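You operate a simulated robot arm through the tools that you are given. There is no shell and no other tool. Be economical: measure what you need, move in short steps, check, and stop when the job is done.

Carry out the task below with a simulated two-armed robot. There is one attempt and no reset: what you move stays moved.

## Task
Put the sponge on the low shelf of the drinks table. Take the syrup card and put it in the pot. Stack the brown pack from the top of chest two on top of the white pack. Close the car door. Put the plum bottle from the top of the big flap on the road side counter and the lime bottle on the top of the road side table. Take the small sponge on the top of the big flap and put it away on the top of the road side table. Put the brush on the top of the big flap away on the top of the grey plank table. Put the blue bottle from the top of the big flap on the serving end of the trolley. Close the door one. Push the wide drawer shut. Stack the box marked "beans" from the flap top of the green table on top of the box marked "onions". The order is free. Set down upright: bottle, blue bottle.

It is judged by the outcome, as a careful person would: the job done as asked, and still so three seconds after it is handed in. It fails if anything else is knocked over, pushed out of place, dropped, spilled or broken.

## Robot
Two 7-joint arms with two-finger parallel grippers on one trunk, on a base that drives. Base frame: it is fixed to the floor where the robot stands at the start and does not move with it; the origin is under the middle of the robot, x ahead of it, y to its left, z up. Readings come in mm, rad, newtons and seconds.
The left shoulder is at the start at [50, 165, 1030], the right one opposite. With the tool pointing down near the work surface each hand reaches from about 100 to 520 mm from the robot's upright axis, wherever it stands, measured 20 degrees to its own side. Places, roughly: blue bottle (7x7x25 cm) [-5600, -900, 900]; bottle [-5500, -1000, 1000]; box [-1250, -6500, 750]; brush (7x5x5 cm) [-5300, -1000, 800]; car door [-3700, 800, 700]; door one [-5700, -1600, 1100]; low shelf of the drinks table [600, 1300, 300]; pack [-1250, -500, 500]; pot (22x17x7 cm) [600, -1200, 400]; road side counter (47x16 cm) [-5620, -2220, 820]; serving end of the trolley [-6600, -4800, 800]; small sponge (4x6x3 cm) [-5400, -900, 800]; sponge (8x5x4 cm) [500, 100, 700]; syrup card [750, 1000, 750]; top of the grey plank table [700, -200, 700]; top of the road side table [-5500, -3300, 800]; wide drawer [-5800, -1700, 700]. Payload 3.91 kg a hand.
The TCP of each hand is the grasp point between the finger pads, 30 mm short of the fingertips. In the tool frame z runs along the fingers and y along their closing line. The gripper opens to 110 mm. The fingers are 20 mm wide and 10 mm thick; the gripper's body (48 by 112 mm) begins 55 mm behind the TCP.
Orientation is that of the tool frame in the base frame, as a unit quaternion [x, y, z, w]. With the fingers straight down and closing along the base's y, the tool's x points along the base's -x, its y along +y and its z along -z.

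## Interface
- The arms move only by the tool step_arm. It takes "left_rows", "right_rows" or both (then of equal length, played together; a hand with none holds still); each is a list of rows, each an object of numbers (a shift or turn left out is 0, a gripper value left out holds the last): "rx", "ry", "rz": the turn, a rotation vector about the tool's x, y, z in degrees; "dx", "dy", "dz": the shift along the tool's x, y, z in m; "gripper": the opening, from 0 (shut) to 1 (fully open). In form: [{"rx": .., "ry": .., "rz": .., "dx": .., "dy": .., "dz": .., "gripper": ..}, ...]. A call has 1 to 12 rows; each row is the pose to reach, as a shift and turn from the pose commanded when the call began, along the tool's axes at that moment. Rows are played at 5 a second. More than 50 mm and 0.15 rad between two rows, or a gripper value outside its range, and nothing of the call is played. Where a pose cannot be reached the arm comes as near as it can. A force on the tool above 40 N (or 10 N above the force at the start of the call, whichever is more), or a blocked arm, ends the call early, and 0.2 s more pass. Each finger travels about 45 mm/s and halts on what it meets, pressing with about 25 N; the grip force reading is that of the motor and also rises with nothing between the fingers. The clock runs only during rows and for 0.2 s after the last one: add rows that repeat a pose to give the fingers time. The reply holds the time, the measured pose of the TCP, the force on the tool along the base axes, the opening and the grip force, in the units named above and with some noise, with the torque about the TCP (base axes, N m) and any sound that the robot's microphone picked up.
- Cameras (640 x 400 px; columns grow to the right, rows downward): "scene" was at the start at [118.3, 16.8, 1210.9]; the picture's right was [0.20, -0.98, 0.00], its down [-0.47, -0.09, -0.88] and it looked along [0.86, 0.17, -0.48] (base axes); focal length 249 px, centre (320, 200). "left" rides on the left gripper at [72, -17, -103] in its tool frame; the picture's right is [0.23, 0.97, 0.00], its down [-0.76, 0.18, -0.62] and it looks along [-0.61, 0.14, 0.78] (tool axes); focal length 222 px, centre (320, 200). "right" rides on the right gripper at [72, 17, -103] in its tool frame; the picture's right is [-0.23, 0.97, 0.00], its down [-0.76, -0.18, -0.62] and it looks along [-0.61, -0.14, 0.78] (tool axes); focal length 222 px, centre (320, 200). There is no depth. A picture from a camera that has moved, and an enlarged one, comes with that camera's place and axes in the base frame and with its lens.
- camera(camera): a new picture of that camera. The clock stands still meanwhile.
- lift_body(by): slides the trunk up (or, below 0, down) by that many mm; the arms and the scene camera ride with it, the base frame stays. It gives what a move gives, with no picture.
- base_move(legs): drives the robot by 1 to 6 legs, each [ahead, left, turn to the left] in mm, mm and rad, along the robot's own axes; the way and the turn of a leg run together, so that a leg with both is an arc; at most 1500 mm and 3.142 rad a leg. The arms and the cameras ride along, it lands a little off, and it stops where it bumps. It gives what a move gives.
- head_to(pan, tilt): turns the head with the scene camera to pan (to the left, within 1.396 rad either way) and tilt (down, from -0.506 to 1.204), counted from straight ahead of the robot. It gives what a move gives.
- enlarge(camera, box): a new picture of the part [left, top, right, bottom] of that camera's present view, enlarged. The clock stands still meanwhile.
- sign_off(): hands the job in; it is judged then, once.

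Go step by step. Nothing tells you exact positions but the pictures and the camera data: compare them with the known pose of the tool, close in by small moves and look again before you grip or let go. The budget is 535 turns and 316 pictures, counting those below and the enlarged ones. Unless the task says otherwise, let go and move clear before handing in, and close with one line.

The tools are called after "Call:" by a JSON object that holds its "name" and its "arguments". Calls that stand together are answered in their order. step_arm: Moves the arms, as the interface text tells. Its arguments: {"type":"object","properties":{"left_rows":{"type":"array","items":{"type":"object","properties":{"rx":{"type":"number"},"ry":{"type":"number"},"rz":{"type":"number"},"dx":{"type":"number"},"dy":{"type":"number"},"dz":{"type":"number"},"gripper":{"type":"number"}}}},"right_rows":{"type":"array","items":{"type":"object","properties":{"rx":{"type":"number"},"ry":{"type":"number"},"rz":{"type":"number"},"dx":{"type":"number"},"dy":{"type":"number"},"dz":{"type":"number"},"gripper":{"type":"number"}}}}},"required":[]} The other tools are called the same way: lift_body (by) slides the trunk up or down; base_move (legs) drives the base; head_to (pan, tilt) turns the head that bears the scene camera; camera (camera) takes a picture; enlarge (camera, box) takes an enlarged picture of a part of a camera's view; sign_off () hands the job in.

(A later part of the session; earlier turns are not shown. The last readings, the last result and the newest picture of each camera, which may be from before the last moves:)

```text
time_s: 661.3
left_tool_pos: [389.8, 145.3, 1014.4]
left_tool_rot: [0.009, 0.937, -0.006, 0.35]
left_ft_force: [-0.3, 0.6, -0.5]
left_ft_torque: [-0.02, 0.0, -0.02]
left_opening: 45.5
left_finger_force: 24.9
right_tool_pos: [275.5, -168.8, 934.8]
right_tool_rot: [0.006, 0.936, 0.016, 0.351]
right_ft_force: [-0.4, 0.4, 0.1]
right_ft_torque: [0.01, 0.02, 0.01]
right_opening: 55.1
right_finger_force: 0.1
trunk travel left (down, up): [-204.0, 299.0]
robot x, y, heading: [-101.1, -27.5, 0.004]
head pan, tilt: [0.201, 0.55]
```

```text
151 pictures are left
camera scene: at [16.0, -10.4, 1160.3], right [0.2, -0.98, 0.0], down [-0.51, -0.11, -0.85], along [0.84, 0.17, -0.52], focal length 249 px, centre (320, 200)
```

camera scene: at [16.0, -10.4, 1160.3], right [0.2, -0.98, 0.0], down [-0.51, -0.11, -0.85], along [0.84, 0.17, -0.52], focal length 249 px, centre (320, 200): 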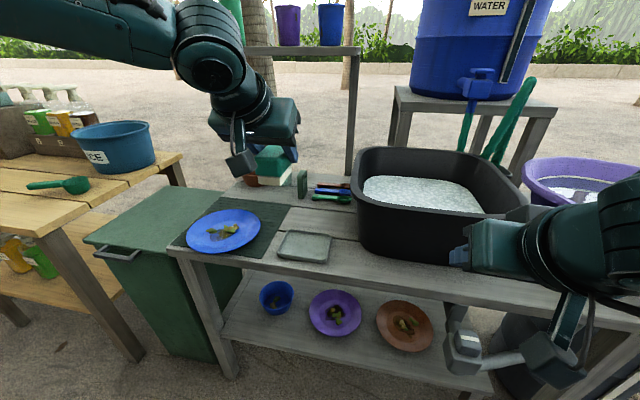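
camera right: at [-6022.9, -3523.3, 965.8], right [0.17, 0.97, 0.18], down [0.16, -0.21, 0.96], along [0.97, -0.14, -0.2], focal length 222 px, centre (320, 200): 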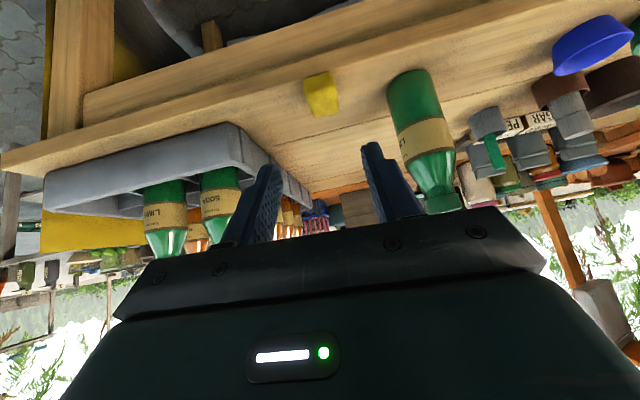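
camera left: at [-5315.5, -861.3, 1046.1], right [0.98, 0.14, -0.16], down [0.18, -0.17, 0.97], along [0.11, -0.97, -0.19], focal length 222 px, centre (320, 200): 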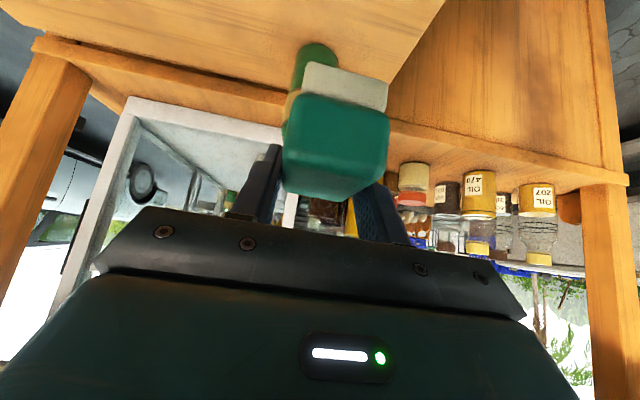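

Call:
{"name": "step_arm", "arguments": {"right_rows": [{"dx": -0.026, "dz": -0.03}, {"dx": -0.052, "dz": -0.06}, {"dx": -0.077, "dz": -0.092}]}}

Call:
{"name": "base_move", "arguments": {"legs": [[152, -20, 0]]}}

Call:
{"name": "step_arm", "arguments": {"left_rows": [{"dx": -0.028, "dz": 0.024}, {"dx": -0.05, "dz": 0.046}, {"dx": -0.03, "dz": 0.07}, {"dx": -0.005, "dz": 0.1}, {"dx": 0.02, "dz": 0.13}, {"dx": 0.03, "dz": 0.142}]}}

Call:
{"name": "camera", "arguments": {"camera": "left"}}

Call:
{"name": "camera", "arguments": {"camera": "scene"}}

```text
time_s: 662.1
left_tool_pos: [389.4, 144.7, 1014.1]
left_tool_rot: [0.009, 0.937, -0.007, 0.349]
left_ft_force: [-0.2, 0.2, -1.4]
left_ft_torque: [-0.02, 0.03, -0.03]
left_opening: 45.2
left_finger_force: 25.1
right_tool_pos: [271.7, -173.1, 1055.9]
right_tool_rot: [0.006, 0.936, 0.016, 0.352]
right_ft_force: [0.0, 0.5, -0.5]
right_ft_torque: [0.02, 0.01, 0.0]
right_opening: 54.8
right_finger_force: 0.0
trunk travel left (down, up): [-204.0, 299.0]
robot x, y, heading: [-100.5, -25.5, -0.001]
head pan, tilt: [0.201, 0.55]
```

```text
time_s: 663.5
left_tool_pos: [540.5, 125.7, 1014.9]
left_tool_rot: [0.009, 0.936, -0.007, 0.351]
left_ft_force: [0.8, 0.5, -1.1]
left_ft_torque: [0.03, 0.0, 0.0]
left_opening: 45.3
left_finger_force: 25.6
right_tool_pos: [424.3, -192.3, 1054.7]
right_tool_rot: [0.006, 0.936, 0.016, 0.351]
right_ft_force: [0.1, 0.7, -0.6]
right_ft_torque: [0.01, -0.03, 0.0]
right_opening: 55.0
right_finger_force: 0.1
trunk travel left (down, up): [-204.0, 299.0]
robot x, y, heading: [45.9, -46.9, 0.005]
head pan, tilt: [0.201, 0.55]
```

```text
time_s: 664.9
left_tool_pos: [612.4, 121.7, 887.5]
left_tool_rot: [0.009, 0.936, -0.007, 0.352]
left_ft_force: [0.4, 0.5, -1.1]
left_ft_torque: [0.0, -0.01, -0.01]
left_opening: 45.0
left_finger_force: 25.4
right_tool_pos: [424.0, -193.3, 1054.7]
right_tool_rot: [0.006, 0.936, 0.016, 0.351]
right_ft_force: [-1.1, 0.2, 0.0]
right_ft_torque: [-0.03, -0.01, 0.02]
right_opening: 55.3
right_finger_force: 0.2
trunk travel left (down, up): [-204.0, 299.0]
robot x, y, heading: [48.6, -47.0, 0.01]
head pan, tilt: [0.201, 0.55]
```

```text
150 pictures are left
camera left: at [489.9, 107.9, 918.4], right [-0.15, 0.98, -0.16], down [0.17, 0.18, 0.97], along [0.97, 0.12, -0.19], focal length 222 px, centre (320, 200)
```

left: 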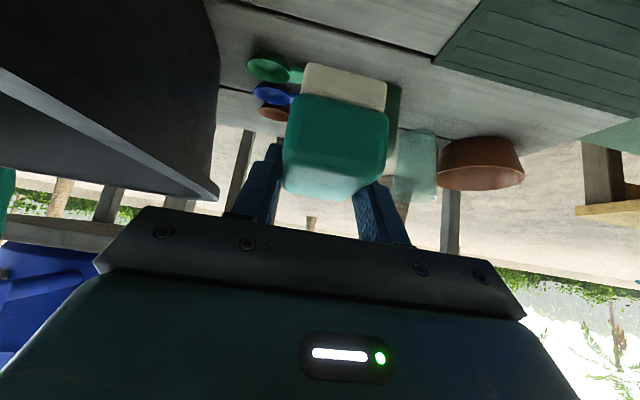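

```text
149 pictures are left
camera scene: at [166.7, -29.9, 1160.3], right [0.2, -0.98, 0.0], down [-0.51, -0.11, -0.85], along [0.83, 0.17, -0.52], focal length 249 px, centre (320, 200)
```

scene: 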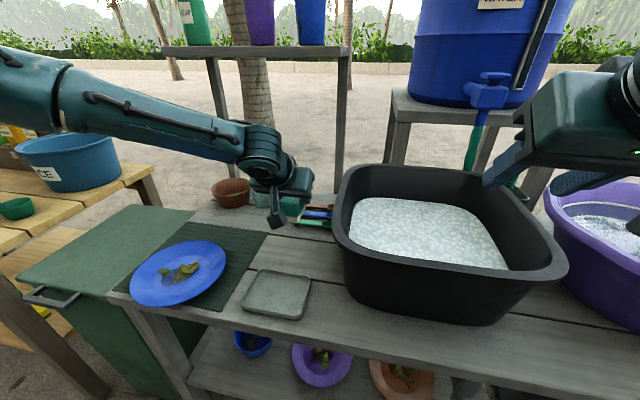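

Call:
{"name": "step_arm", "arguments": {"left_rows": [{"dx": 0.026, "dz": 0.03}, {"dx": 0.05, "dz": 0.058}, {"dx": 0.062, "dz": 0.072}, {"dx": 0.068, "dz": 0.079}, {"dx": 0.072, "dz": 0.084}, {"dx": 0.076, "dz": 0.088}, {"dx": 0.08, "dz": 0.093}]}}

Call:
{"name": "camera", "arguments": {"camera": "left"}}

```text
time_s: 666.5
left_tool_pos: [609.6, 126.3, 769.0]
left_tool_rot: [0.01, 0.936, -0.008, 0.351]
left_ft_force: [0.1, -0.7, 4.1]
left_ft_torque: [0.03, 0.18, 0.04]
left_opening: 45.7
left_finger_force: 24.9
left hand out of reach, approached as far as the arm can: row 7
right_tool_pos: [423.9, -193.5, 1053.2]
right_tool_rot: [0.006, 0.936, 0.017, 0.351]
right_ft_force: [-0.5, -0.2, 0.0]
right_ft_torque: [-0.01, -0.01, -0.04]
right_opening: 55.1
right_finger_force: 0.1
trunk travel left (down, up): [-204.0, 299.0]
robot x, y, heading: [51.0, -47.5, -0.0]
head pan, tilt: [0.201, 0.55]
```

```text
148 pictures are left
camera left: at [487.3, 111.6, 800.5], right [-0.15, 0.98, -0.16], down [0.17, 0.18, 0.97], along [0.97, 0.12, -0.19], focal length 222 px, centre (320, 200)
```

left: 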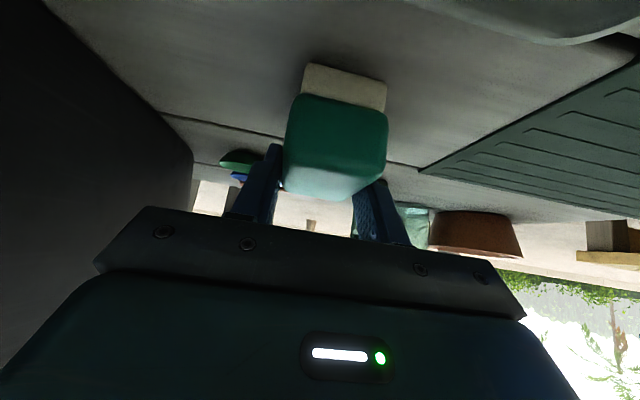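

Brush touches down. Release and retract.

Call:
{"name": "step_arm", "arguments": {"left_rows": [{"gripper": 0.65}, {"gripper": 0.65}, {"gripper": 0.65}, {"dz": -0.03}, {"dz": -0.06}, {"dz": -0.1}, {"dz": -0.14}, {"dz": -0.18}]}}

Call:
{"name": "camera", "arguments": {"camera": "left"}}

```text
time_s: 668.2
left_tool_pos: [490.5, 130.0, 903.4]
left_tool_rot: [0.01, 0.937, -0.007, 0.35]
left_ft_force: [-1.1, 0.1, -0.4]
left_ft_torque: [0.04, -0.01, 0.02]
left_opening: 71.3
left_finger_force: 0.1
right_tool_pos: [423.1, -192.7, 1054.8]
right_tool_rot: [0.005, 0.936, 0.017, 0.352]
right_ft_force: [0.4, -0.4, -1.6]
right_ft_torque: [0.02, 0.03, 0.01]
right_opening: 55.1
right_finger_force: 0.1
trunk travel left (down, up): [-204.0, 299.0]
robot x, y, heading: [47.4, -44.9, 0.003]
head pan, tilt: [0.201, 0.55]
```

```text
147 pictures are left
camera left: at [368.2, 115.6, 934.8], right [-0.15, 0.98, -0.15], down [0.17, 0.18, 0.97], along [0.97, 0.12, -0.19], focal length 222 px, centre (320, 200)
```

left: 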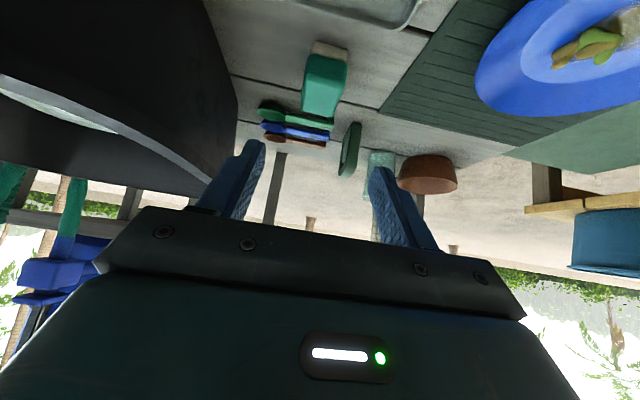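

Brush placed. Now head south to the green table: back off and scout.

Call:
{"name": "base_move", "arguments": {"legs": [[-550, 0, 0], [0, 0, -1.573], [1300, 0, 0]]}}

Call:
{"name": "head_to", "arguments": {"pan": -0.1, "tilt": 0.15}}

Call:
{"name": "camera", "arguments": {"camera": "scene"}}

```text
time_s: 681.4
left_tool_pos: [-329.8, -1794.0, 903.8]
left_tool_rot: [0.672, 0.653, -0.254, 0.242]
left_ft_force: [0.3, -0.1, -0.5]
left_ft_torque: [-0.03, 0.0, -0.01]
left_opening: 71.6
left_finger_force: 0.1
right_tool_pos: [-652.8, -1722.5, 1054.6]
right_tool_rot: [0.669, 0.655, -0.238, 0.258]
right_ft_force: [0.2, 0.1, 0.4]
right_ft_torque: [-0.02, 0.02, 0.0]
right_opening: 54.9
right_finger_force: 0.0
trunk travel left (down, up): [-204.0, 299.0]
robot x, y, heading: [-503.6, -1347.6, -1.578]
head pan, tilt: [0.201, 0.55]
```

```text
time_s: 682.3
left_tool_pos: [-329.2, -1794.2, 903.2]
left_tool_rot: [0.672, 0.653, -0.253, 0.241]
left_ft_force: [0.5, -0.4, -0.8]
left_ft_torque: [0.03, 0.03, 0.0]
left_opening: 71.6
left_finger_force: 0.2
right_tool_pos: [-652.8, -1723.9, 1053.8]
right_tool_rot: [0.669, 0.655, -0.238, 0.259]
right_ft_force: [-0.4, -0.7, -0.6]
right_ft_torque: [-0.02, 0.03, 0.03]
right_opening: 55.0
right_finger_force: 0.1
trunk travel left (down, up): [-204.0, 299.0]
robot x, y, heading: [-503.3, -1352.8, -1.578]
head pan, tilt: [-0.099, 0.15]
```

```text
146 pictures are left
camera scene: at [-513.2, -1473.5, 1197.2], right [-0.99, 0.1, 0.0], down [0.02, 0.15, -0.99], along [-0.1, -0.98, -0.15], focal length 249 px, centre (320, 200)
```

scene: 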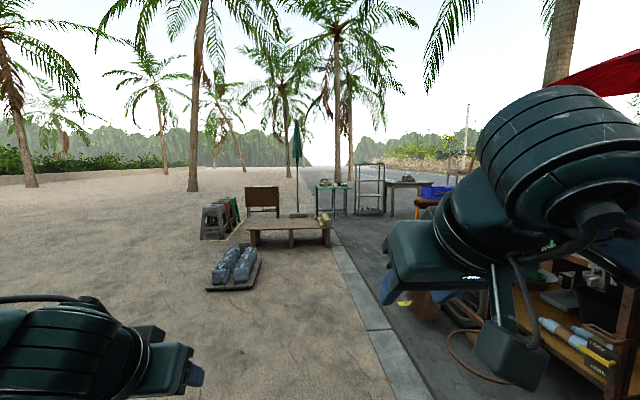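

Call:
{"name": "base_move", "arguments": {"legs": [[1100, 0, 0], [0, -500, 0], [1200, 0, 0]]}}

Call:
{"name": "camera", "arguments": {"camera": "scene"}}

```text
time_s: 698.0
left_tool_pos: [-845.9, -4092.0, 904.1]
left_tool_rot: [0.674, 0.65, -0.254, 0.24]
left_ft_force: [-0.3, -0.2, 0.2]
left_ft_torque: [0.0, -0.02, 0.02]
left_opening: 71.6
left_finger_force: 0.1
right_tool_pos: [-1167.5, -4018.2, 1055.5]
right_tool_rot: [0.671, 0.652, -0.239, 0.258]
right_ft_force: [-0.1, 0.6, 0.0]
right_ft_torque: [-0.03, 0.04, 0.04]
right_opening: 55.1
right_finger_force: 0.0
trunk travel left (down, up): [-204.0, 299.0]
robot x, y, heading: [-1017.6, -3646.0, -1.583]
head pan, tilt: [-0.099, 0.15]
```

```text
145 pictures are left
camera scene: at [-1025.0, -3769.8, 1197.2], right [-0.99, 0.11, 0.0], down [0.02, 0.15, -0.99], along [-0.11, -0.98, -0.15], focal length 249 px, centre (320, 200)
```

scene: 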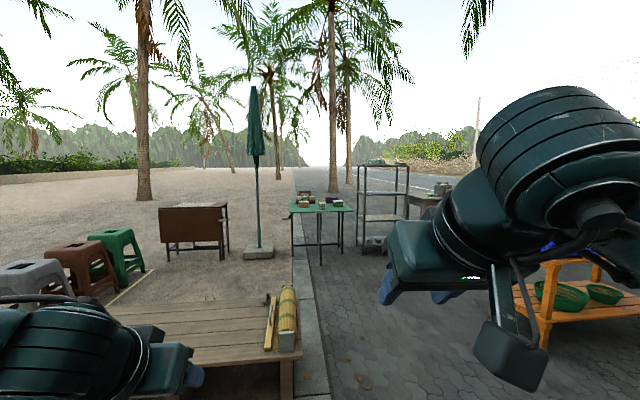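

Call:
{"name": "base_move", "arguments": {"legs": [[0, -440, 0.01], [1400, 0, 0]]}}

Call:
{"name": "head_to", "arguments": {"pan": 0.15, "tilt": 0.4}}

Call:
{"name": "camera", "arguments": {"camera": "scene"}}

```text
time_s: 701.8
left_tool_pos: [-1158.9, -4086.2, 901.9]
left_tool_rot: [0.673, 0.652, -0.253, 0.242]
left_ft_force: [0.0, 0.7, -0.2]
left_ft_torque: [0.0, 0.02, 0.0]
left_opening: 71.3
left_finger_force: 0.1
right_tool_pos: [-1482.9, -4015.3, 1054.4]
right_tool_rot: [0.67, 0.654, -0.239, 0.258]
right_ft_force: [-0.3, 0.7, 0.4]
right_ft_torque: [0.0, -0.04, 0.0]
right_opening: 55.0
right_finger_force: 0.1
trunk travel left (down, up): [-204.0, 299.0]
robot x, y, heading: [-1332.8, -3643.0, -1.585]
head pan, tilt: [-0.099, 0.15]
stopped in leg 1: the robot was blocked; the commanded pose is now the measured one
```

```text
time_s: 702.6
left_tool_pos: [-1159.9, -4084.7, 903.5]
left_tool_rot: [0.673, 0.651, -0.255, 0.241]
left_ft_force: [0.0, 0.4, 0.4]
left_ft_torque: [0.03, -0.01, 0.02]
left_opening: 71.4
left_finger_force: 0.1
right_tool_pos: [-1482.8, -4015.9, 1055.3]
right_tool_rot: [0.67, 0.654, -0.239, 0.258]
right_ft_force: [0.3, 0.5, 0.3]
right_ft_torque: [0.0, -0.01, 0.05]
right_opening: 54.9
right_finger_force: 0.0
trunk travel left (down, up): [-204.0, 299.0]
robot x, y, heading: [-1334.1, -3642.9, -1.58]
head pan, tilt: [0.15, 0.4]
```

```text
144 pictures are left
camera scene: at [-1319.8, -3765.0, 1174.0], right [-0.99, -0.14, 0.0], down [-0.05, 0.38, -0.92], along [0.13, -0.91, -0.39], focal length 249 px, centre (320, 200)
```

scene: 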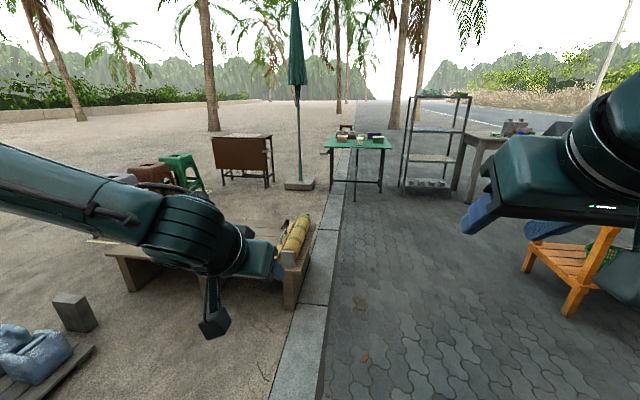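

Something blocks on the right; look there.

Call:
{"name": "head_to", "arguments": {"pan": -1.3, "tilt": 0.6}}

Call:
{"name": "camera", "arguments": {"camera": "scene"}}

```text
time_s: 704.1
left_tool_pos: [-1160.2, -4086.0, 903.5]
left_tool_rot: [0.673, 0.652, -0.254, 0.242]
left_ft_force: [-0.3, -0.5, -0.8]
left_ft_torque: [-0.01, 0.0, -0.01]
left_opening: 71.4
left_finger_force: 0.1
right_tool_pos: [-1483.2, -4014.7, 1055.3]
right_tool_rot: [0.67, 0.654, -0.239, 0.259]
right_ft_force: [-0.1, -0.5, 0.7]
right_ft_torque: [0.01, -0.03, -0.01]
right_opening: 55.3
right_finger_force: 0.2
trunk travel left (down, up): [-204.0, 299.0]
robot x, y, heading: [-1335.6, -3642.9, -1.582]
head pan, tilt: [-1.3, 0.6]
```

```text
143 pictures are left
camera scene: at [-1418.1, -3696.3, 1155.8], right [-0.26, 0.97, 0.0], down [0.55, 0.15, -0.83], along [-0.8, -0.21, -0.56], focal length 249 px, centre (320, 200)
```

scene: 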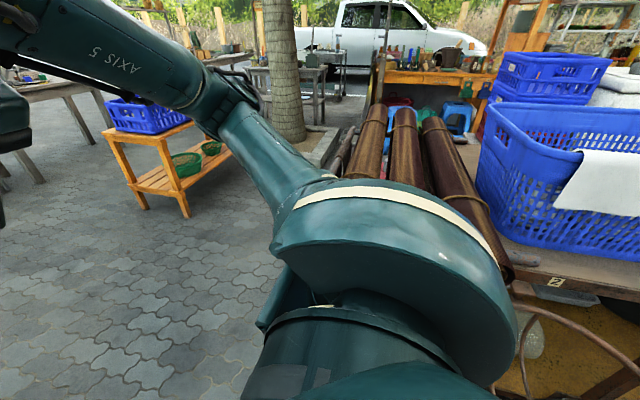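

Call:
{"name": "base_move", "arguments": {"legs": [[0, 50, 0.0], [750, 0, 0.01], [0, -160, 0], [750, 0, 0]]}}

Call:
{"name": "head_to", "arguments": {"pan": 0.0, "tilt": 0.4}}

Call:
{"name": "camera", "arguments": {"camera": "scene"}}

```text
time_s: 714.2
left_tool_pos: [-1264.1, -5578.7, 904.2]
left_tool_rot: [0.669, 0.656, -0.252, 0.242]
left_ft_force: [1.1, -0.2, -0.1]
left_ft_torque: [0.0, -0.03, -0.02]
left_opening: 71.6
left_finger_force: 0.0
right_tool_pos: [-1587.6, -5510.9, 1055.1]
right_tool_rot: [0.666, 0.658, -0.237, 0.26]
right_ft_force: [0.4, -0.2, -0.2]
right_ft_torque: [0.01, 0.02, -0.01]
right_opening: 55.0
right_finger_force: 0.1
trunk travel left (down, up): [-204.0, 299.0]
robot x, y, heading: [-1443.9, -5138.5, -1.567]
head pan, tilt: [-1.3, 0.6]
```

```text
time_s: 715.7
left_tool_pos: [-1264.0, -5578.9, 903.9]
left_tool_rot: [0.669, 0.655, -0.253, 0.242]
left_ft_force: [0.0, 0.1, -0.6]
left_ft_torque: [0.0, 0.0, 0.02]
left_opening: 71.3
left_finger_force: 0.0
right_tool_pos: [-1588.5, -5511.7, 1055.0]
right_tool_rot: [0.665, 0.658, -0.236, 0.26]
right_ft_force: [-1.1, 0.3, 0.8]
right_ft_torque: [-0.01, -0.01, -0.03]
right_opening: 54.9
right_finger_force: 0.1
trunk travel left (down, up): [-204.0, 299.0]
robot x, y, heading: [-1439.5, -5137.4, -1.566]
head pan, tilt: [0.0, 0.4]
```

```text
142 pictures are left
camera scene: at [-1442.1, -5260.1, 1174.0], right [-1.0, 0.0, 0.0], down [0.0, 0.39, -0.92], along [0.0, -0.92, -0.39], focal length 249 px, centre (320, 200)
```

scene: 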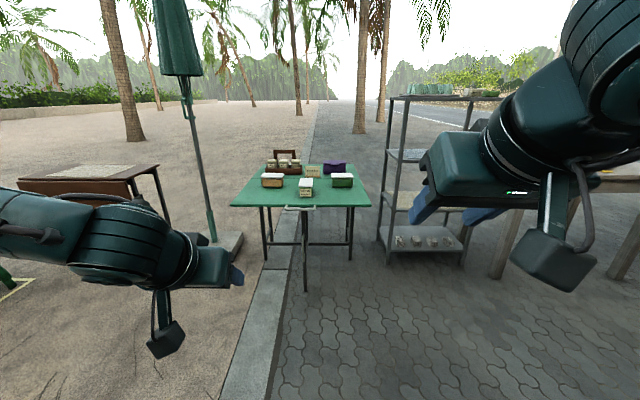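

Call:
{"name": "enlarge", "arguments": {"camera": "scene", "box": [220, 140, 380, 250]}}

```text
3.64 times, centred on (300, 195) of scene
camera zoom: at [-1442.1, -5260.1, 1174.0], right [-1.0, 0.0, 0.0], down [0.0, 0.39, -0.92], along [0.0, -0.92, -0.39], focal length 907 px, centre (393, 218)
```

zoom: 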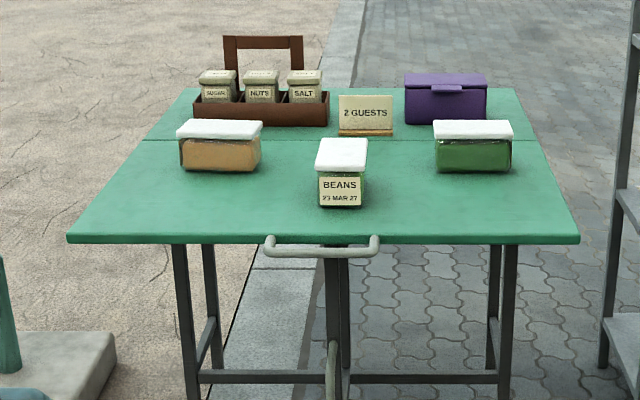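

BEANS is the centre-front box. I need to find ONIONS; drive left for a view of the other boxes' end labels.

Call:
{"name": "base_move", "arguments": {"legs": [[520, 0, 0], [0, 650, 0]]}}

Call:
{"name": "head_to", "arguments": {"pan": -0.7, "tilt": 0.4}}

Call:
{"name": "camera", "arguments": {"camera": "scene"}}

```text
time_s: 724.4
left_tool_pos: [-619.7, -6095.9, 903.7]
left_tool_rot: [0.67, 0.655, -0.252, 0.242]
left_ft_force: [-0.2, 0.0, 0.2]
left_ft_torque: [-0.01, 0.01, -0.02]
left_opening: 71.5
left_finger_force: 0.0
right_tool_pos: [-942.0, -6028.7, 1054.2]
right_tool_rot: [0.667, 0.657, -0.237, 0.26]
right_ft_force: [0.4, 0.3, -0.6]
right_ft_torque: [0.01, 0.01, -0.03]
right_opening: 54.8
right_finger_force: 0.0
trunk travel left (down, up): [-204.0, 299.0]
robot x, y, heading: [-793.9, -5654.5, -1.569]
head pan, tilt: [0.0, 0.4]
stopped in leg 2: the robot was blocked; the commanded pose is now the measured one
```

```text
time_s: 725.5
left_tool_pos: [-619.2, -6097.8, 903.5]
left_tool_rot: [0.67, 0.654, -0.253, 0.242]
left_ft_force: [-0.4, 0.3, -0.5]
left_ft_torque: [0.02, -0.01, -0.03]
left_opening: 71.6
left_finger_force: 0.1
right_tool_pos: [-942.3, -6029.4, 1054.8]
right_tool_rot: [0.667, 0.656, -0.238, 0.26]
right_ft_force: [-0.5, 0.8, 0.0]
right_ft_torque: [-0.04, 0.03, -0.01]
right_opening: 55.2
right_finger_force: 0.0
trunk travel left (down, up): [-204.0, 299.0]
robot x, y, heading: [-796.6, -5655.2, -1.571]
head pan, tilt: [-0.7, 0.4]
```

```text
140 pictures are left
camera scene: at [-854.3, -5756.3, 1174.0], right [-0.76, 0.64, 0.0], down [0.25, 0.3, -0.92], along [-0.59, -0.7, -0.39], focal length 249 px, centre (320, 200)
```

scene: 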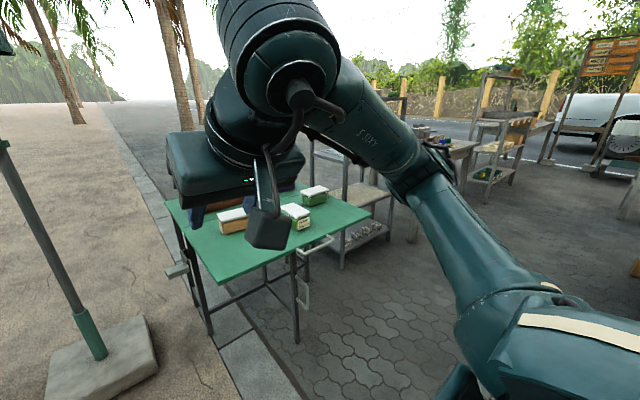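

Call:
{"name": "base_move", "arguments": {"legs": [[0, -40, 0]]}}

Call:
{"name": "step_arm", "arguments": {"right_rows": [{"dx": -0.026, "dz": -0.03, "dy": -0.03}, {"dx": -0.052, "dz": -0.06, "dy": -0.06}, {"dx": -0.077, "dz": -0.092, "dy": -0.09}, {"dx": -0.09, "dz": -0.11, "dy": -0.13}, {"dx": -0.1, "dz": -0.12, "dy": -0.17}]}}

Call:
{"name": "enlarge", "arguments": {"camera": "scene", "box": [150, 160, 380, 280]}}

```text
time_s: 726.5
left_tool_pos: [-658.1, -6096.2, 904.2]
left_tool_rot: [0.67, 0.655, -0.252, 0.243]
left_ft_force: [0.0, -0.3, 0.0]
left_ft_torque: [-0.03, -0.02, 0.02]
left_opening: 71.4
left_finger_force: 0.0
right_tool_pos: [-982.0, -6027.9, 1054.7]
right_tool_rot: [0.667, 0.657, -0.237, 0.26]
right_ft_force: [-0.2, -0.1, -0.5]
right_ft_torque: [0.02, -0.01, 0.0]
right_opening: 55.0
right_finger_force: 0.0
trunk travel left (down, up): [-204.0, 299.0]
robot x, y, heading: [-834.6, -5652.9, -1.571]
head pan, tilt: [-0.7, 0.4]
```

```text
refused: row 3 steps farther than a row can; nothing moved
```

```text
2.78 times, centred on (265, 220) of scene
camera zoom: at [-894.2, -5756.3, 1174.0], right [-0.76, 0.64, 0.0], down [0.25, 0.3, -0.92], along [-0.59, -0.7, -0.39], focal length 694 px, centre (473, 144)
```

zoom: 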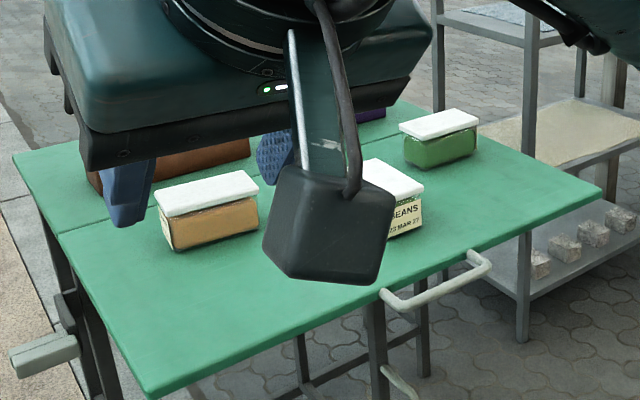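

Call:
{"name": "head_to", "arguments": {"pan": 1.2, "tilt": 0.8}}

Call:
{"name": "camera", "arguments": {"camera": "scene"}}

```text
time_s: 728.4
left_tool_pos: [-658.7, -6097.1, 903.2]
left_tool_rot: [0.67, 0.654, -0.253, 0.242]
left_ft_force: [-0.1, 0.9, -0.3]
left_ft_torque: [-0.03, 0.0, 0.03]
left_opening: 71.3
left_finger_force: 0.0
right_tool_pos: [-980.8, -6029.1, 1055.0]
right_tool_rot: [0.668, 0.657, -0.237, 0.259]
right_ft_force: [0.8, 0.6, -0.1]
right_ft_torque: [0.02, -0.01, -0.01]
right_opening: 54.9
right_finger_force: 0.0
trunk travel left (down, up): [-204.0, 299.0]
robot x, y, heading: [-835.4, -5655.6, -1.573]
head pan, tilt: [1.201, 0.799]
```

```text
138 pictures are left
camera scene: at [-759.1, -5714.8, 1138.9], right [-0.36, -0.93, 0.0], down [-0.67, 0.26, -0.7], along [0.65, -0.25, -0.72], focal length 249 px, centre (320, 200)
```

scene: 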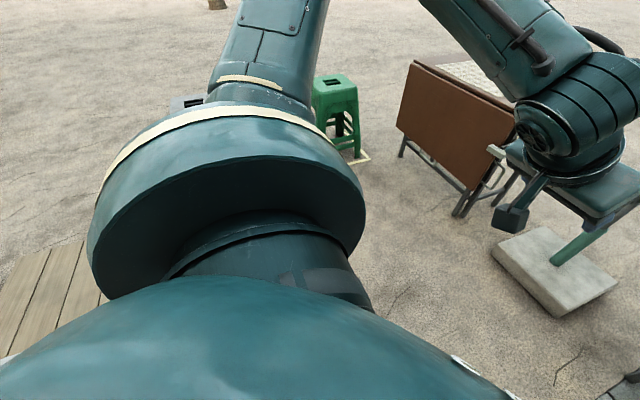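

Call:
{"name": "step_arm", "arguments": {"right_rows": [{"dx": -0.028, "dz": -0.034}, {"dx": -0.056, "dz": -0.067}, {"dx": -0.084, "dz": -0.1}, {"dx": -0.112, "dz": -0.134}, {"dx": -0.135, "dz": -0.16}]}}

Call:
{"name": "base_move", "arguments": {"legs": [[250, 0, 0]]}}

Call:
{"name": "head_to", "arguments": {"pan": -0.55, "tilt": 0.6}}

Call:
{"name": "camera", "arguments": {"camera": "scene"}}

```text
time_s: 729.6
left_tool_pos: [-658.2, -6097.5, 903.4]
left_tool_rot: [0.67, 0.654, -0.253, 0.243]
left_ft_force: [-0.8, 0.6, 0.6]
left_ft_torque: [-0.03, -0.01, 0.02]
left_opening: 71.7
left_finger_force: 0.1
right_tool_pos: [-988.8, -6024.6, 1264.9]
right_tool_rot: [0.667, 0.657, -0.237, 0.259]
right_ft_force: [0.7, -0.3, -0.4]
right_ft_torque: [-0.01, -0.04, 0.04]
right_opening: 55.1
right_finger_force: 0.0
trunk travel left (down, up): [-204.0, 299.0]
robot x, y, heading: [-837.1, -5658.0, -1.574]
head pan, tilt: [1.201, 0.799]
```

```text
time_s: 731.4
left_tool_pos: [-658.9, -6345.6, 904.1]
left_tool_rot: [0.671, 0.654, -0.253, 0.242]
left_ft_force: [1.3, 0.0, -0.1]
left_ft_torque: [-0.02, 0.0, -0.01]
left_opening: 71.8
left_finger_force: 0.1
right_tool_pos: [-989.6, -6272.3, 1262.9]
right_tool_rot: [0.668, 0.656, -0.238, 0.259]
right_ft_force: [0.7, 0.0, -0.2]
right_ft_torque: [-0.02, 0.03, -0.01]
right_opening: 54.9
right_finger_force: 0.1
trunk travel left (down, up): [-204.0, 299.0]
robot x, y, heading: [-834.3, -5902.8, -1.573]
head pan, tilt: [1.201, 0.799]
```

```text
time_s: 733.1
left_tool_pos: [-659.9, -6344.1, 904.1]
left_tool_rot: [0.671, 0.654, -0.253, 0.242]
left_ft_force: [0.2, 0.0, 0.3]
left_ft_torque: [0.0, 0.01, 0.0]
left_opening: 71.5
left_finger_force: 0.0
right_tool_pos: [-989.5, -6272.5, 1263.6]
right_tool_rot: [0.667, 0.656, -0.238, 0.26]
right_ft_force: [-0.3, -0.9, 0.9]
right_ft_torque: [0.0, 0.0, 0.0]
right_opening: 55.3
right_finger_force: 0.1
trunk travel left (down, up): [-204.0, 299.0]
robot x, y, heading: [-831.8, -5901.6, -1.578]
head pan, tilt: [-0.55, 0.6]
```

```text
137 pictures are left
camera scene: at [-880.9, -6008.4, 1155.7], right [-0.85, 0.52, 0.0], down [0.3, 0.48, -0.83], along [-0.43, -0.7, -0.56], focal length 249 px, centre (320, 200)
```

scene: 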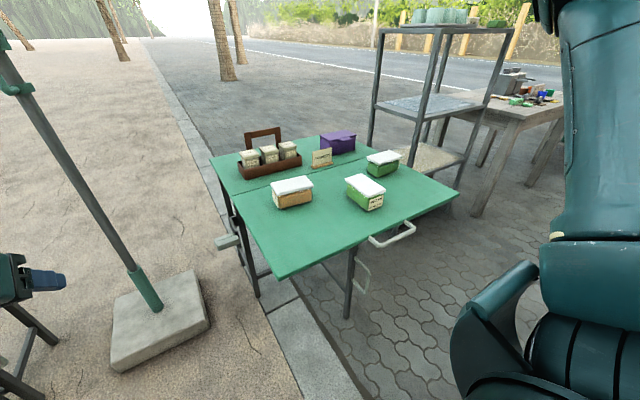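

Call:
{"name": "enlarge", "arguments": {"camera": "scene", "box": [250, 140, 410, 240]}}

```text
4.00 times, centred on (330, 190) of scene
camera zoom: at [-880.9, -6008.4, 1155.7], right [-0.85, 0.52, 0.0], down [0.3, 0.48, -0.83], along [-0.43, -0.7, -0.56], focal length 997 px, centre (280, 240)
```

zoom: 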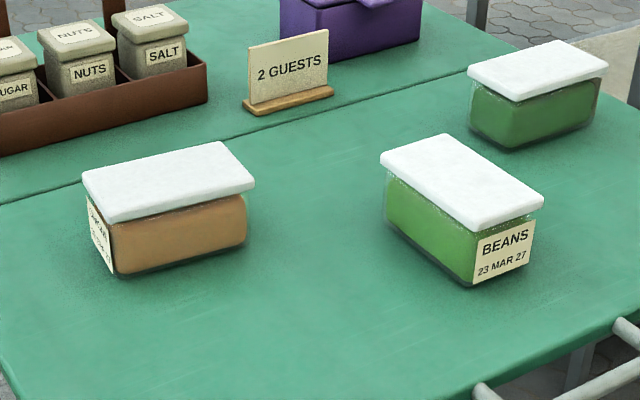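

Call:
{"name": "enlarge", "arguments": {"camera": "scene", "box": [266, 184, 290, 214]}}

```text
13.33 times, centred on (278, 199) of scene
camera zoom: at [-880.9, -6008.4, 1155.7], right [-0.85, 0.52, 0.0], down [0.3, 0.48, -0.83], along [-0.43, -0.7, -0.56], focal length 3324 px, centre (880, 213)
```

zoom: 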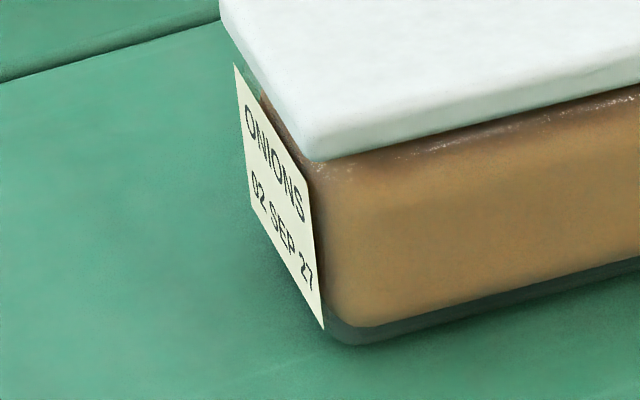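

The left box reads ONIONS. Triangulation: beans lid centre [-1363, -6512, 749], onions lid centre [-1163, -6632, 749]. I'll pick BEANS with the left hand from the front, then place it from the left side (aligned). Position for the pick.

Call:
{"name": "base_move", "arguments": {"legs": [[-200, 0, 0], [0, -700, 0]]}}

Call:
{"name": "lift_body", "arguments": {"by": -80}}

Call:
{"name": "base_move", "arguments": {"legs": [[220, 0, 0.003]]}}

Call:
{"name": "step_arm", "arguments": {"left_rows": [{"gripper": 1.0}, {"dx": -0.03, "dz": 0.026}, {"dx": -0.05, "dz": 0.045}]}}

Call:
{"name": "camera", "arguments": {"camera": "left"}}

```text
time_s: 741.0
left_tool_pos: [-1363.6, -6142.1, 903.4]
left_tool_rot: [0.67, 0.654, -0.252, 0.242]
left_ft_force: [0.7, -0.8, -0.3]
left_ft_torque: [0.04, 0.01, 0.0]
left_opening: 71.6
left_finger_force: 0.1
right_tool_pos: [-1693.9, -6068.5, 1263.7]
right_tool_rot: [0.667, 0.656, -0.238, 0.26]
right_ft_force: [-0.8, -1.3, 0.3]
right_ft_torque: [0.0, -0.02, 0.01]
right_opening: 54.9
right_finger_force: 0.1
trunk travel left (down, up): [-204.0, 299.0]
robot x, y, heading: [-1538.3, -5701.5, -1.572]
head pan, tilt: [-0.55, 0.6]
```

```text
time_s: 742.1
left_tool_pos: [-1364.1, -6141.5, 824.6]
left_tool_rot: [0.67, 0.654, -0.253, 0.243]
left_ft_force: [-0.6, 0.3, 0.6]
left_ft_torque: [0.02, 0.0, -0.02]
left_opening: 71.7
left_finger_force: 0.0
right_tool_pos: [-1693.9, -6068.0, 1185.2]
right_tool_rot: [0.668, 0.656, -0.238, 0.259]
right_ft_force: [0.5, -0.6, 0.5]
right_ft_torque: [-0.02, 0.0, 0.01]
right_opening: 54.9
right_finger_force: 0.1
trunk travel left (down, up): [-124.0, 379.0]
robot x, y, heading: [-1538.2, -5701.0, -1.57]
head pan, tilt: [-0.55, 0.6]
```

```text
time_s: 743.8
left_tool_pos: [-1361.0, -6363.1, 824.5]
left_tool_rot: [0.67, 0.655, -0.252, 0.242]
left_ft_force: [0.1, -0.2, -1.1]
left_ft_torque: [0.02, 0.0, 0.02]
left_opening: 71.5
left_finger_force: 0.0
right_tool_pos: [-1692.5, -6289.3, 1184.6]
right_tool_rot: [0.667, 0.657, -0.239, 0.26]
right_ft_force: [0.2, -0.2, 0.2]
right_ft_torque: [0.03, -0.03, 0.0]
right_opening: 55.2
right_finger_force: 0.1
trunk travel left (down, up): [-124.0, 379.0]
robot x, y, heading: [-1542.3, -5921.5, -1.563]
head pan, tilt: [-0.55, 0.6]
```

```text
time_s: 744.6
left_tool_pos: [-1364.2, -6429.9, 820.4]
left_tool_rot: [0.669, 0.655, -0.252, 0.243]
left_ft_force: [-0.6, 0.0, -0.4]
left_ft_torque: [-0.04, -0.04, -0.01]
left_opening: 109.9
left_finger_force: 0.0
right_tool_pos: [-1693.9, -6290.7, 1183.7]
right_tool_rot: [0.666, 0.658, -0.237, 0.26]
right_ft_force: [0.0, 0.6, -0.4]
right_ft_torque: [0.03, 0.0, 0.0]
right_opening: 55.0
right_finger_force: 0.1
trunk travel left (down, up): [-124.0, 379.0]
robot x, y, heading: [-1539.2, -5919.9, -1.568]
head pan, tilt: [-0.55, 0.6]
```

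```text
134 pictures are left
camera left: at [-1377.0, -6307.4, 853.2], right [0.98, 0.15, -0.16], down [0.18, -0.17, 0.97], along [0.12, -0.97, -0.19], focal length 222 px, centre (320, 200)
```

left: 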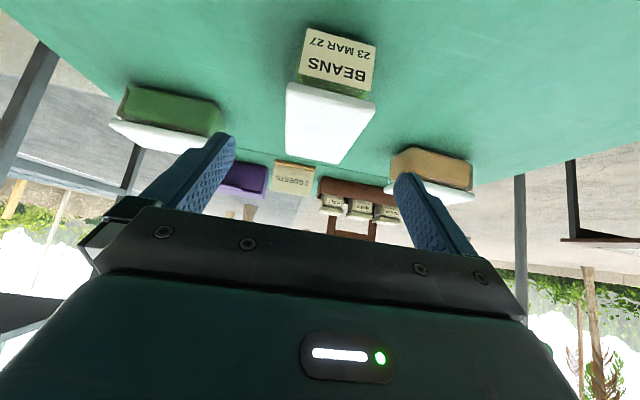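

Call:
{"name": "step_arm", "arguments": {"left_rows": [{"dx": -0.001, "dy": 0.001, "dz": 0.035}, {"dx": -0.002, "dy": 0.002, "dz": 0.07}, {"dx": -0.0035, "dy": 0.003, "dz": 0.1025}]}}

Call:
{"name": "camera", "arguments": {"camera": "left"}}

```text
time_s: 745.4
left_tool_pos: [-1363.7, -6499.6, 745.8]
left_tool_rot: [0.669, 0.655, -0.252, 0.243]
left_ft_force: [0.3, 0.0, 0.2]
left_ft_torque: [0.0, -0.02, 0.01]
left_opening: 109.9
left_finger_force: 0.1
right_tool_pos: [-1692.4, -6290.4, 1183.5]
right_tool_rot: [0.667, 0.657, -0.238, 0.26]
right_ft_force: [-0.2, 0.0, -0.7]
right_ft_torque: [-0.02, 0.02, -0.03]
right_opening: 55.2
right_finger_force: 0.0
trunk travel left (down, up): [-124.0, 379.0]
robot x, y, heading: [-1539.0, -5918.4, -1.57]
head pan, tilt: [-0.55, 0.6]
```

```text
133 pictures are left
camera left: at [-1376.8, -6376.9, 777.0], right [0.98, 0.15, -0.15], down [0.18, -0.17, 0.97], along [0.12, -0.97, -0.19], focal length 222 px, centre (320, 200)
```

left: 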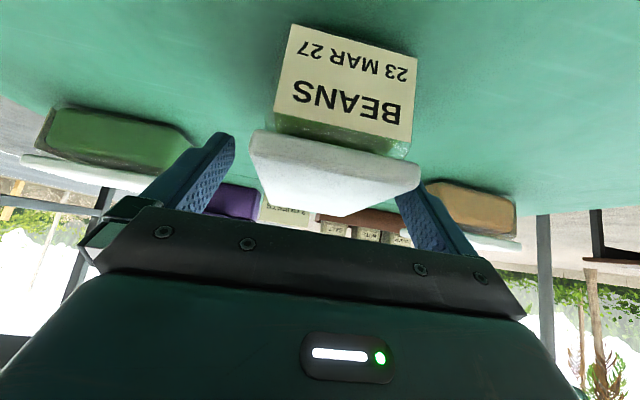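

Call:
{"name": "step_arm", "arguments": {"left_rows": [{"gripper": 0.45}, {"gripper": 0.45}, {"gripper": 0.45}, {"gripper": 0.45}, {"gripper": 0.45}, {"gripper": 0.45}, {"dx": -0.013, "dz": -0.015}, {"dx": -0.035, "dz": -0.04}, {"dx": -0.06, "dz": -0.07}, {"dx": -0.088, "dz": -0.1}, {"dx": -0.11, "dz": -0.128}]}}

Call:
{"name": "camera", "arguments": {"camera": "left"}}

```text
time_s: 747.8
left_tool_pos: [-1361.6, -6497.9, 915.6]
left_tool_rot: [0.671, 0.654, -0.253, 0.241]
left_ft_force: [-0.5, -0.3, -2.3]
left_ft_torque: [0.04, 0.04, 0.02]
left_opening: 70.8
left_finger_force: 24.6
right_tool_pos: [-1693.8, -6290.0, 1184.1]
right_tool_rot: [0.667, 0.657, -0.237, 0.26]
right_ft_force: [-0.2, 0.9, 0.4]
right_ft_torque: [0.01, 0.02, -0.04]
right_opening: 55.2
right_finger_force: 0.0
trunk travel left (down, up): [-124.0, 379.0]
robot x, y, heading: [-1537.8, -5922.9, -1.57]
head pan, tilt: [-0.55, 0.6]
```

```text
132 pictures are left
camera left: at [-1374.7, -6375.4, 946.3], right [0.98, 0.15, -0.15], down [0.18, -0.17, 0.97], along [0.12, -0.97, -0.19], focal length 222 px, centre (320, 200)
```

left: 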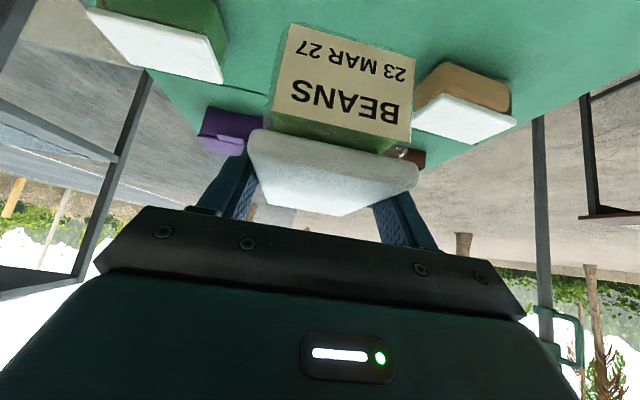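

Beans held (71 mm). Drive around to the left side of the table.

Call:
{"name": "base_move", "arguments": {"legs": [[80, 0, 0], [-160, 0, 0], [0, 940, 0]]}}

```text
time_s: 758.1
left_tool_pos: [-417.5, -6418.2, 914.7]
left_tool_rot: [0.669, 0.656, -0.252, 0.243]
left_ft_force: [0.5, -0.1, -2.9]
left_ft_torque: [0.07, 0.0, 0.0]
left_opening: 70.7
left_finger_force: 24.9
right_tool_pos: [-750.4, -6210.8, 1184.1]
right_tool_rot: [0.666, 0.657, -0.238, 0.259]
right_ft_force: [-0.8, -0.2, 0.6]
right_ft_torque: [-0.03, 0.01, 0.0]
right_opening: 55.1
right_finger_force: 0.0
trunk travel left (down, up): [-124.0, 379.0]
robot x, y, heading: [-596.5, -5838.4, -1.566]
head pan, tilt: [-0.55, 0.6]
```

Call:
{"name": "base_move", "arguments": {"legs": [[0, 0, -1.5756]]}}

Call:
{"name": "head_to", "arguments": {"pan": 0.5, "tilt": 0.5}}

Call:
{"name": "camera", "arguments": {"camera": "scene"}}

```text
time_s: 762.4
left_tool_pos: [-1175.5, -6010.8, 914.6]
left_tool_rot: [0.937, -0.015, -0.35, -0.009]
left_ft_force: [-0.2, -0.2, -3.2]
left_ft_torque: [-0.01, -0.05, -0.02]
left_opening: 71.1
left_finger_force: 24.9
right_tool_pos: [-964.2, -5682.4, 1183.7]
right_tool_rot: [0.936, -0.012, -0.352, 0.014]
right_ft_force: [0.6, -0.9, 0.4]
right_ft_torque: [0.0, 0.02, 0.0]
right_opening: 54.8
right_finger_force: 0.0
trunk travel left (down, up): [-124.0, 379.0]
robot x, y, heading: [-592.4, -5838.2, 3.129]
head pan, tilt: [-0.55, 0.6]
```

```text
time_s: 763.7
left_tool_pos: [-1175.6, -6012.2, 915.2]
left_tool_rot: [0.937, -0.016, -0.35, -0.009]
left_ft_force: [0.1, -0.7, -3.0]
left_ft_torque: [-0.01, -0.04, 0.01]
left_opening: 70.9
left_finger_force: 25.3
right_tool_pos: [-964.2, -5682.9, 1183.9]
right_tool_rot: [0.936, -0.011, -0.352, 0.015]
right_ft_force: [0.2, -0.1, 0.8]
right_ft_torque: [-0.01, -0.02, 0.0]
right_opening: 55.0
right_finger_force: 0.1
trunk travel left (down, up): [-124.0, 379.0]
robot x, y, heading: [-598.2, -5841.6, 3.126]
head pan, tilt: [0.499, 0.499]
```

```text
131 pictures are left
camera scene: at [-705.8, -5884.3, 1084.8], right [-0.47, 0.88, 0.0], down [0.42, 0.22, -0.88], along [-0.78, -0.41, -0.48], focal length 249 px, centre (320, 200)
```

scene: 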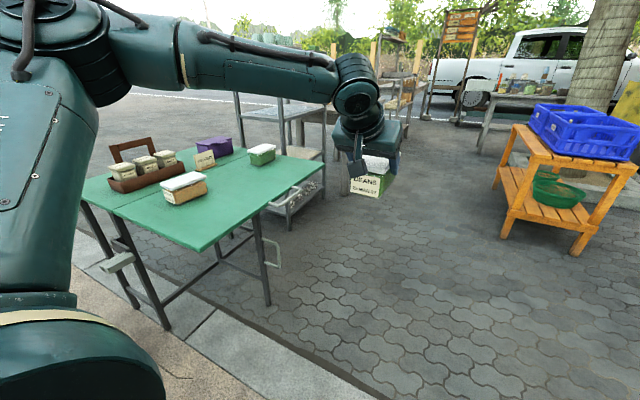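

Call:
{"name": "base_move", "arguments": {"legs": [[0, 0, 0.0155], [0, 560, 0]]}}

Call:
{"name": "camera", "arguments": {"camera": "left"}}

Call:
{"name": "camera", "arguments": {"camera": "scene"}}

```text
time_s: 769.4
left_tool_pos: [-1168.2, -6579.5, 913.8]
left_tool_rot: [0.937, -0.007, -0.35, -0.006]
left_ft_force: [0.1, 0.2, -1.6]
left_ft_torque: [-0.01, -0.1, -0.02]
left_opening: 70.9
left_finger_force: 24.7
right_tool_pos: [-963.3, -6247.7, 1184.3]
right_tool_rot: [0.936, -0.004, -0.352, 0.018]
right_ft_force: [0.2, -0.1, 0.4]
right_ft_torque: [-0.03, -0.02, 0.0]
right_opening: 55.3
right_finger_force: 0.0
trunk travel left (down, up): [-124.0, 379.0]
robot x, y, heading: [-595.2, -6399.6, -3.133]
head pan, tilt: [0.499, 0.499]
```

```text
130 pictures are left
camera left: at [-1045.0, -6565.8, 945.8], right [0.15, -0.98, -0.15], down [-0.17, -0.18, 0.97], along [-0.97, -0.12, -0.19], focal length 222 px, centre (320, 200)
```

left: 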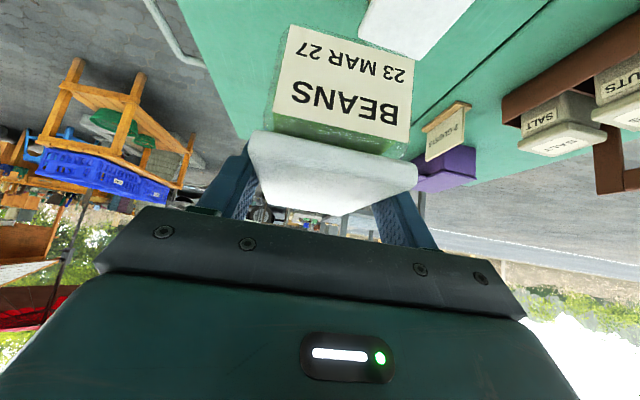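

```text
129 pictures are left
camera scene: at [-701.4, -6444.5, 1084.8], right [-0.49, 0.87, 0.0], down [0.42, 0.23, -0.88], along [-0.77, -0.43, -0.48], focal length 249 px, centre (320, 200)
```

scene: 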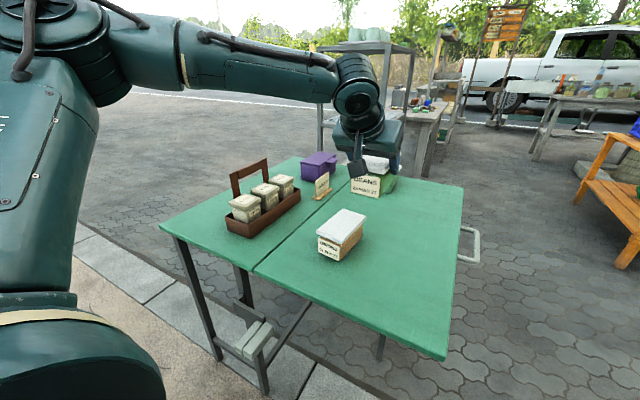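

Call:
{"name": "enlarge", "arguments": {"camera": "scene", "box": [290, 190, 410, 270]}}

```text
5.00 times, centred on (350, 230) of scene
camera zoom: at [-701.4, -6444.5, 1084.8], right [-0.49, 0.87, 0.0], down [0.42, 0.23, -0.88], along [-0.77, -0.43, -0.48], focal length 1247 px, centre (170, 50)
```

zoom: 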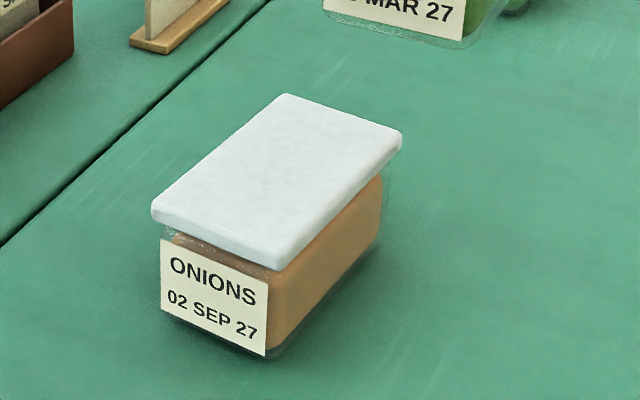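

Call:
{"name": "base_move", "arguments": {"legs": [[-13, 60, 0]]}}

Call:
{"name": "step_arm", "arguments": {"left_rows": [{"dx": 0.02, "dz": 0.023, "rz": 2}, {"dx": 0.039, "dz": 0.0453, "rz": 4}]}}

Call:
{"name": "camera", "arguments": {"camera": "scene"}}

Call:
{"name": "camera", "arguments": {"camera": "left"}}

```text
time_s: 770.6
left_tool_pos: [-1155.7, -6640.6, 914.4]
left_tool_rot: [0.937, -0.007, -0.35, -0.006]
left_ft_force: [0.0, -1.2, -2.2]
left_ft_torque: [0.01, -0.07, -0.02]
left_opening: 71.1
left_finger_force: 24.7
right_tool_pos: [-949.6, -6307.1, 1184.2]
right_tool_rot: [0.936, -0.004, -0.352, 0.018]
right_ft_force: [-1.0, -0.5, -0.1]
right_ft_torque: [-0.05, -0.04, -0.02]
right_opening: 54.9
right_finger_force: 0.0
trunk travel left (down, up): [-124.0, 379.0]
robot x, y, heading: [-575.7, -6458.8, -3.131]
head pan, tilt: [0.499, 0.499]
```

```text
time_s: 771.2
left_tool_pos: [-1155.1, -6641.3, 853.1]
left_tool_rot: [0.936, -0.04, -0.349, 0.007]
left_ft_force: [-0.7, 0.3, -2.6]
left_ft_torque: [0.01, -0.05, 0.03]
left_opening: 70.8
left_finger_force: 24.9
right_tool_pos: [-950.3, -6308.2, 1183.9]
right_tool_rot: [0.936, -0.003, -0.352, 0.017]
right_ft_force: [0.2, -0.7, 0.0]
right_ft_torque: [-0.01, -0.01, 0.01]
right_opening: 54.9
right_finger_force: 0.1
trunk travel left (down, up): [-124.0, 379.0]
robot x, y, heading: [-579.4, -6458.5, -3.133]
head pan, tilt: [0.499, 0.499]
```

```text
127 pictures are left
camera scene: at [-688.2, -6504.8, 1084.8], right [-0.49, 0.87, 0.0], down [0.42, 0.23, -0.88], along [-0.77, -0.43, -0.48], focal length 249 px, centre (320, 200)
```

scene: 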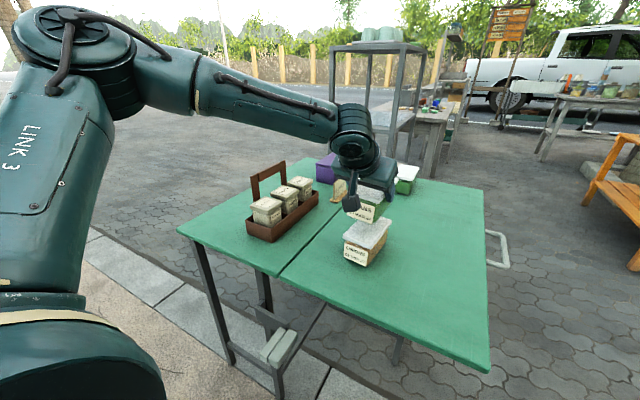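

```text
126 pictures are left
camera left: at [-1030.8, -6631.7, 884.9], right [0.1, -0.99, -0.11], down [-0.18, -0.13, 0.98], along [-0.98, -0.08, -0.19], focal length 222 px, centre (320, 200)
```

left: 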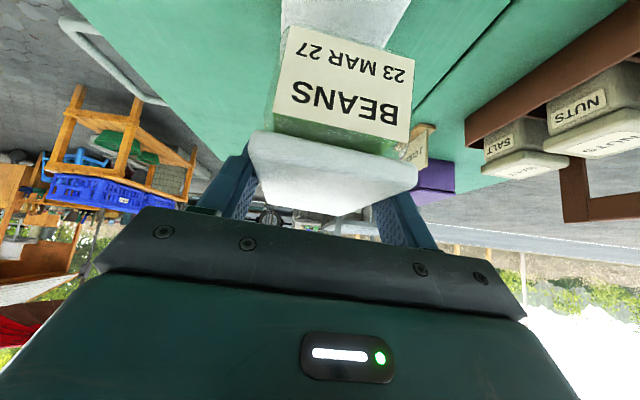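

Call:
{"name": "enlarge", "arguments": {"camera": "scene", "box": [310, 180, 430, 280]}}

```text
4.00 times, centred on (370, 230) of scene
camera zoom: at [-688.2, -6504.8, 1084.8], right [-0.49, 0.87, 0.0], down [0.42, 0.23, -0.88], along [-0.77, -0.43, -0.48], focal length 997 px, centre (120, 80)
```

zoom: 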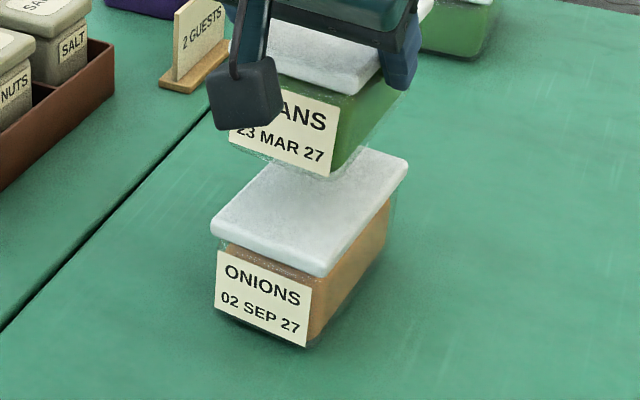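

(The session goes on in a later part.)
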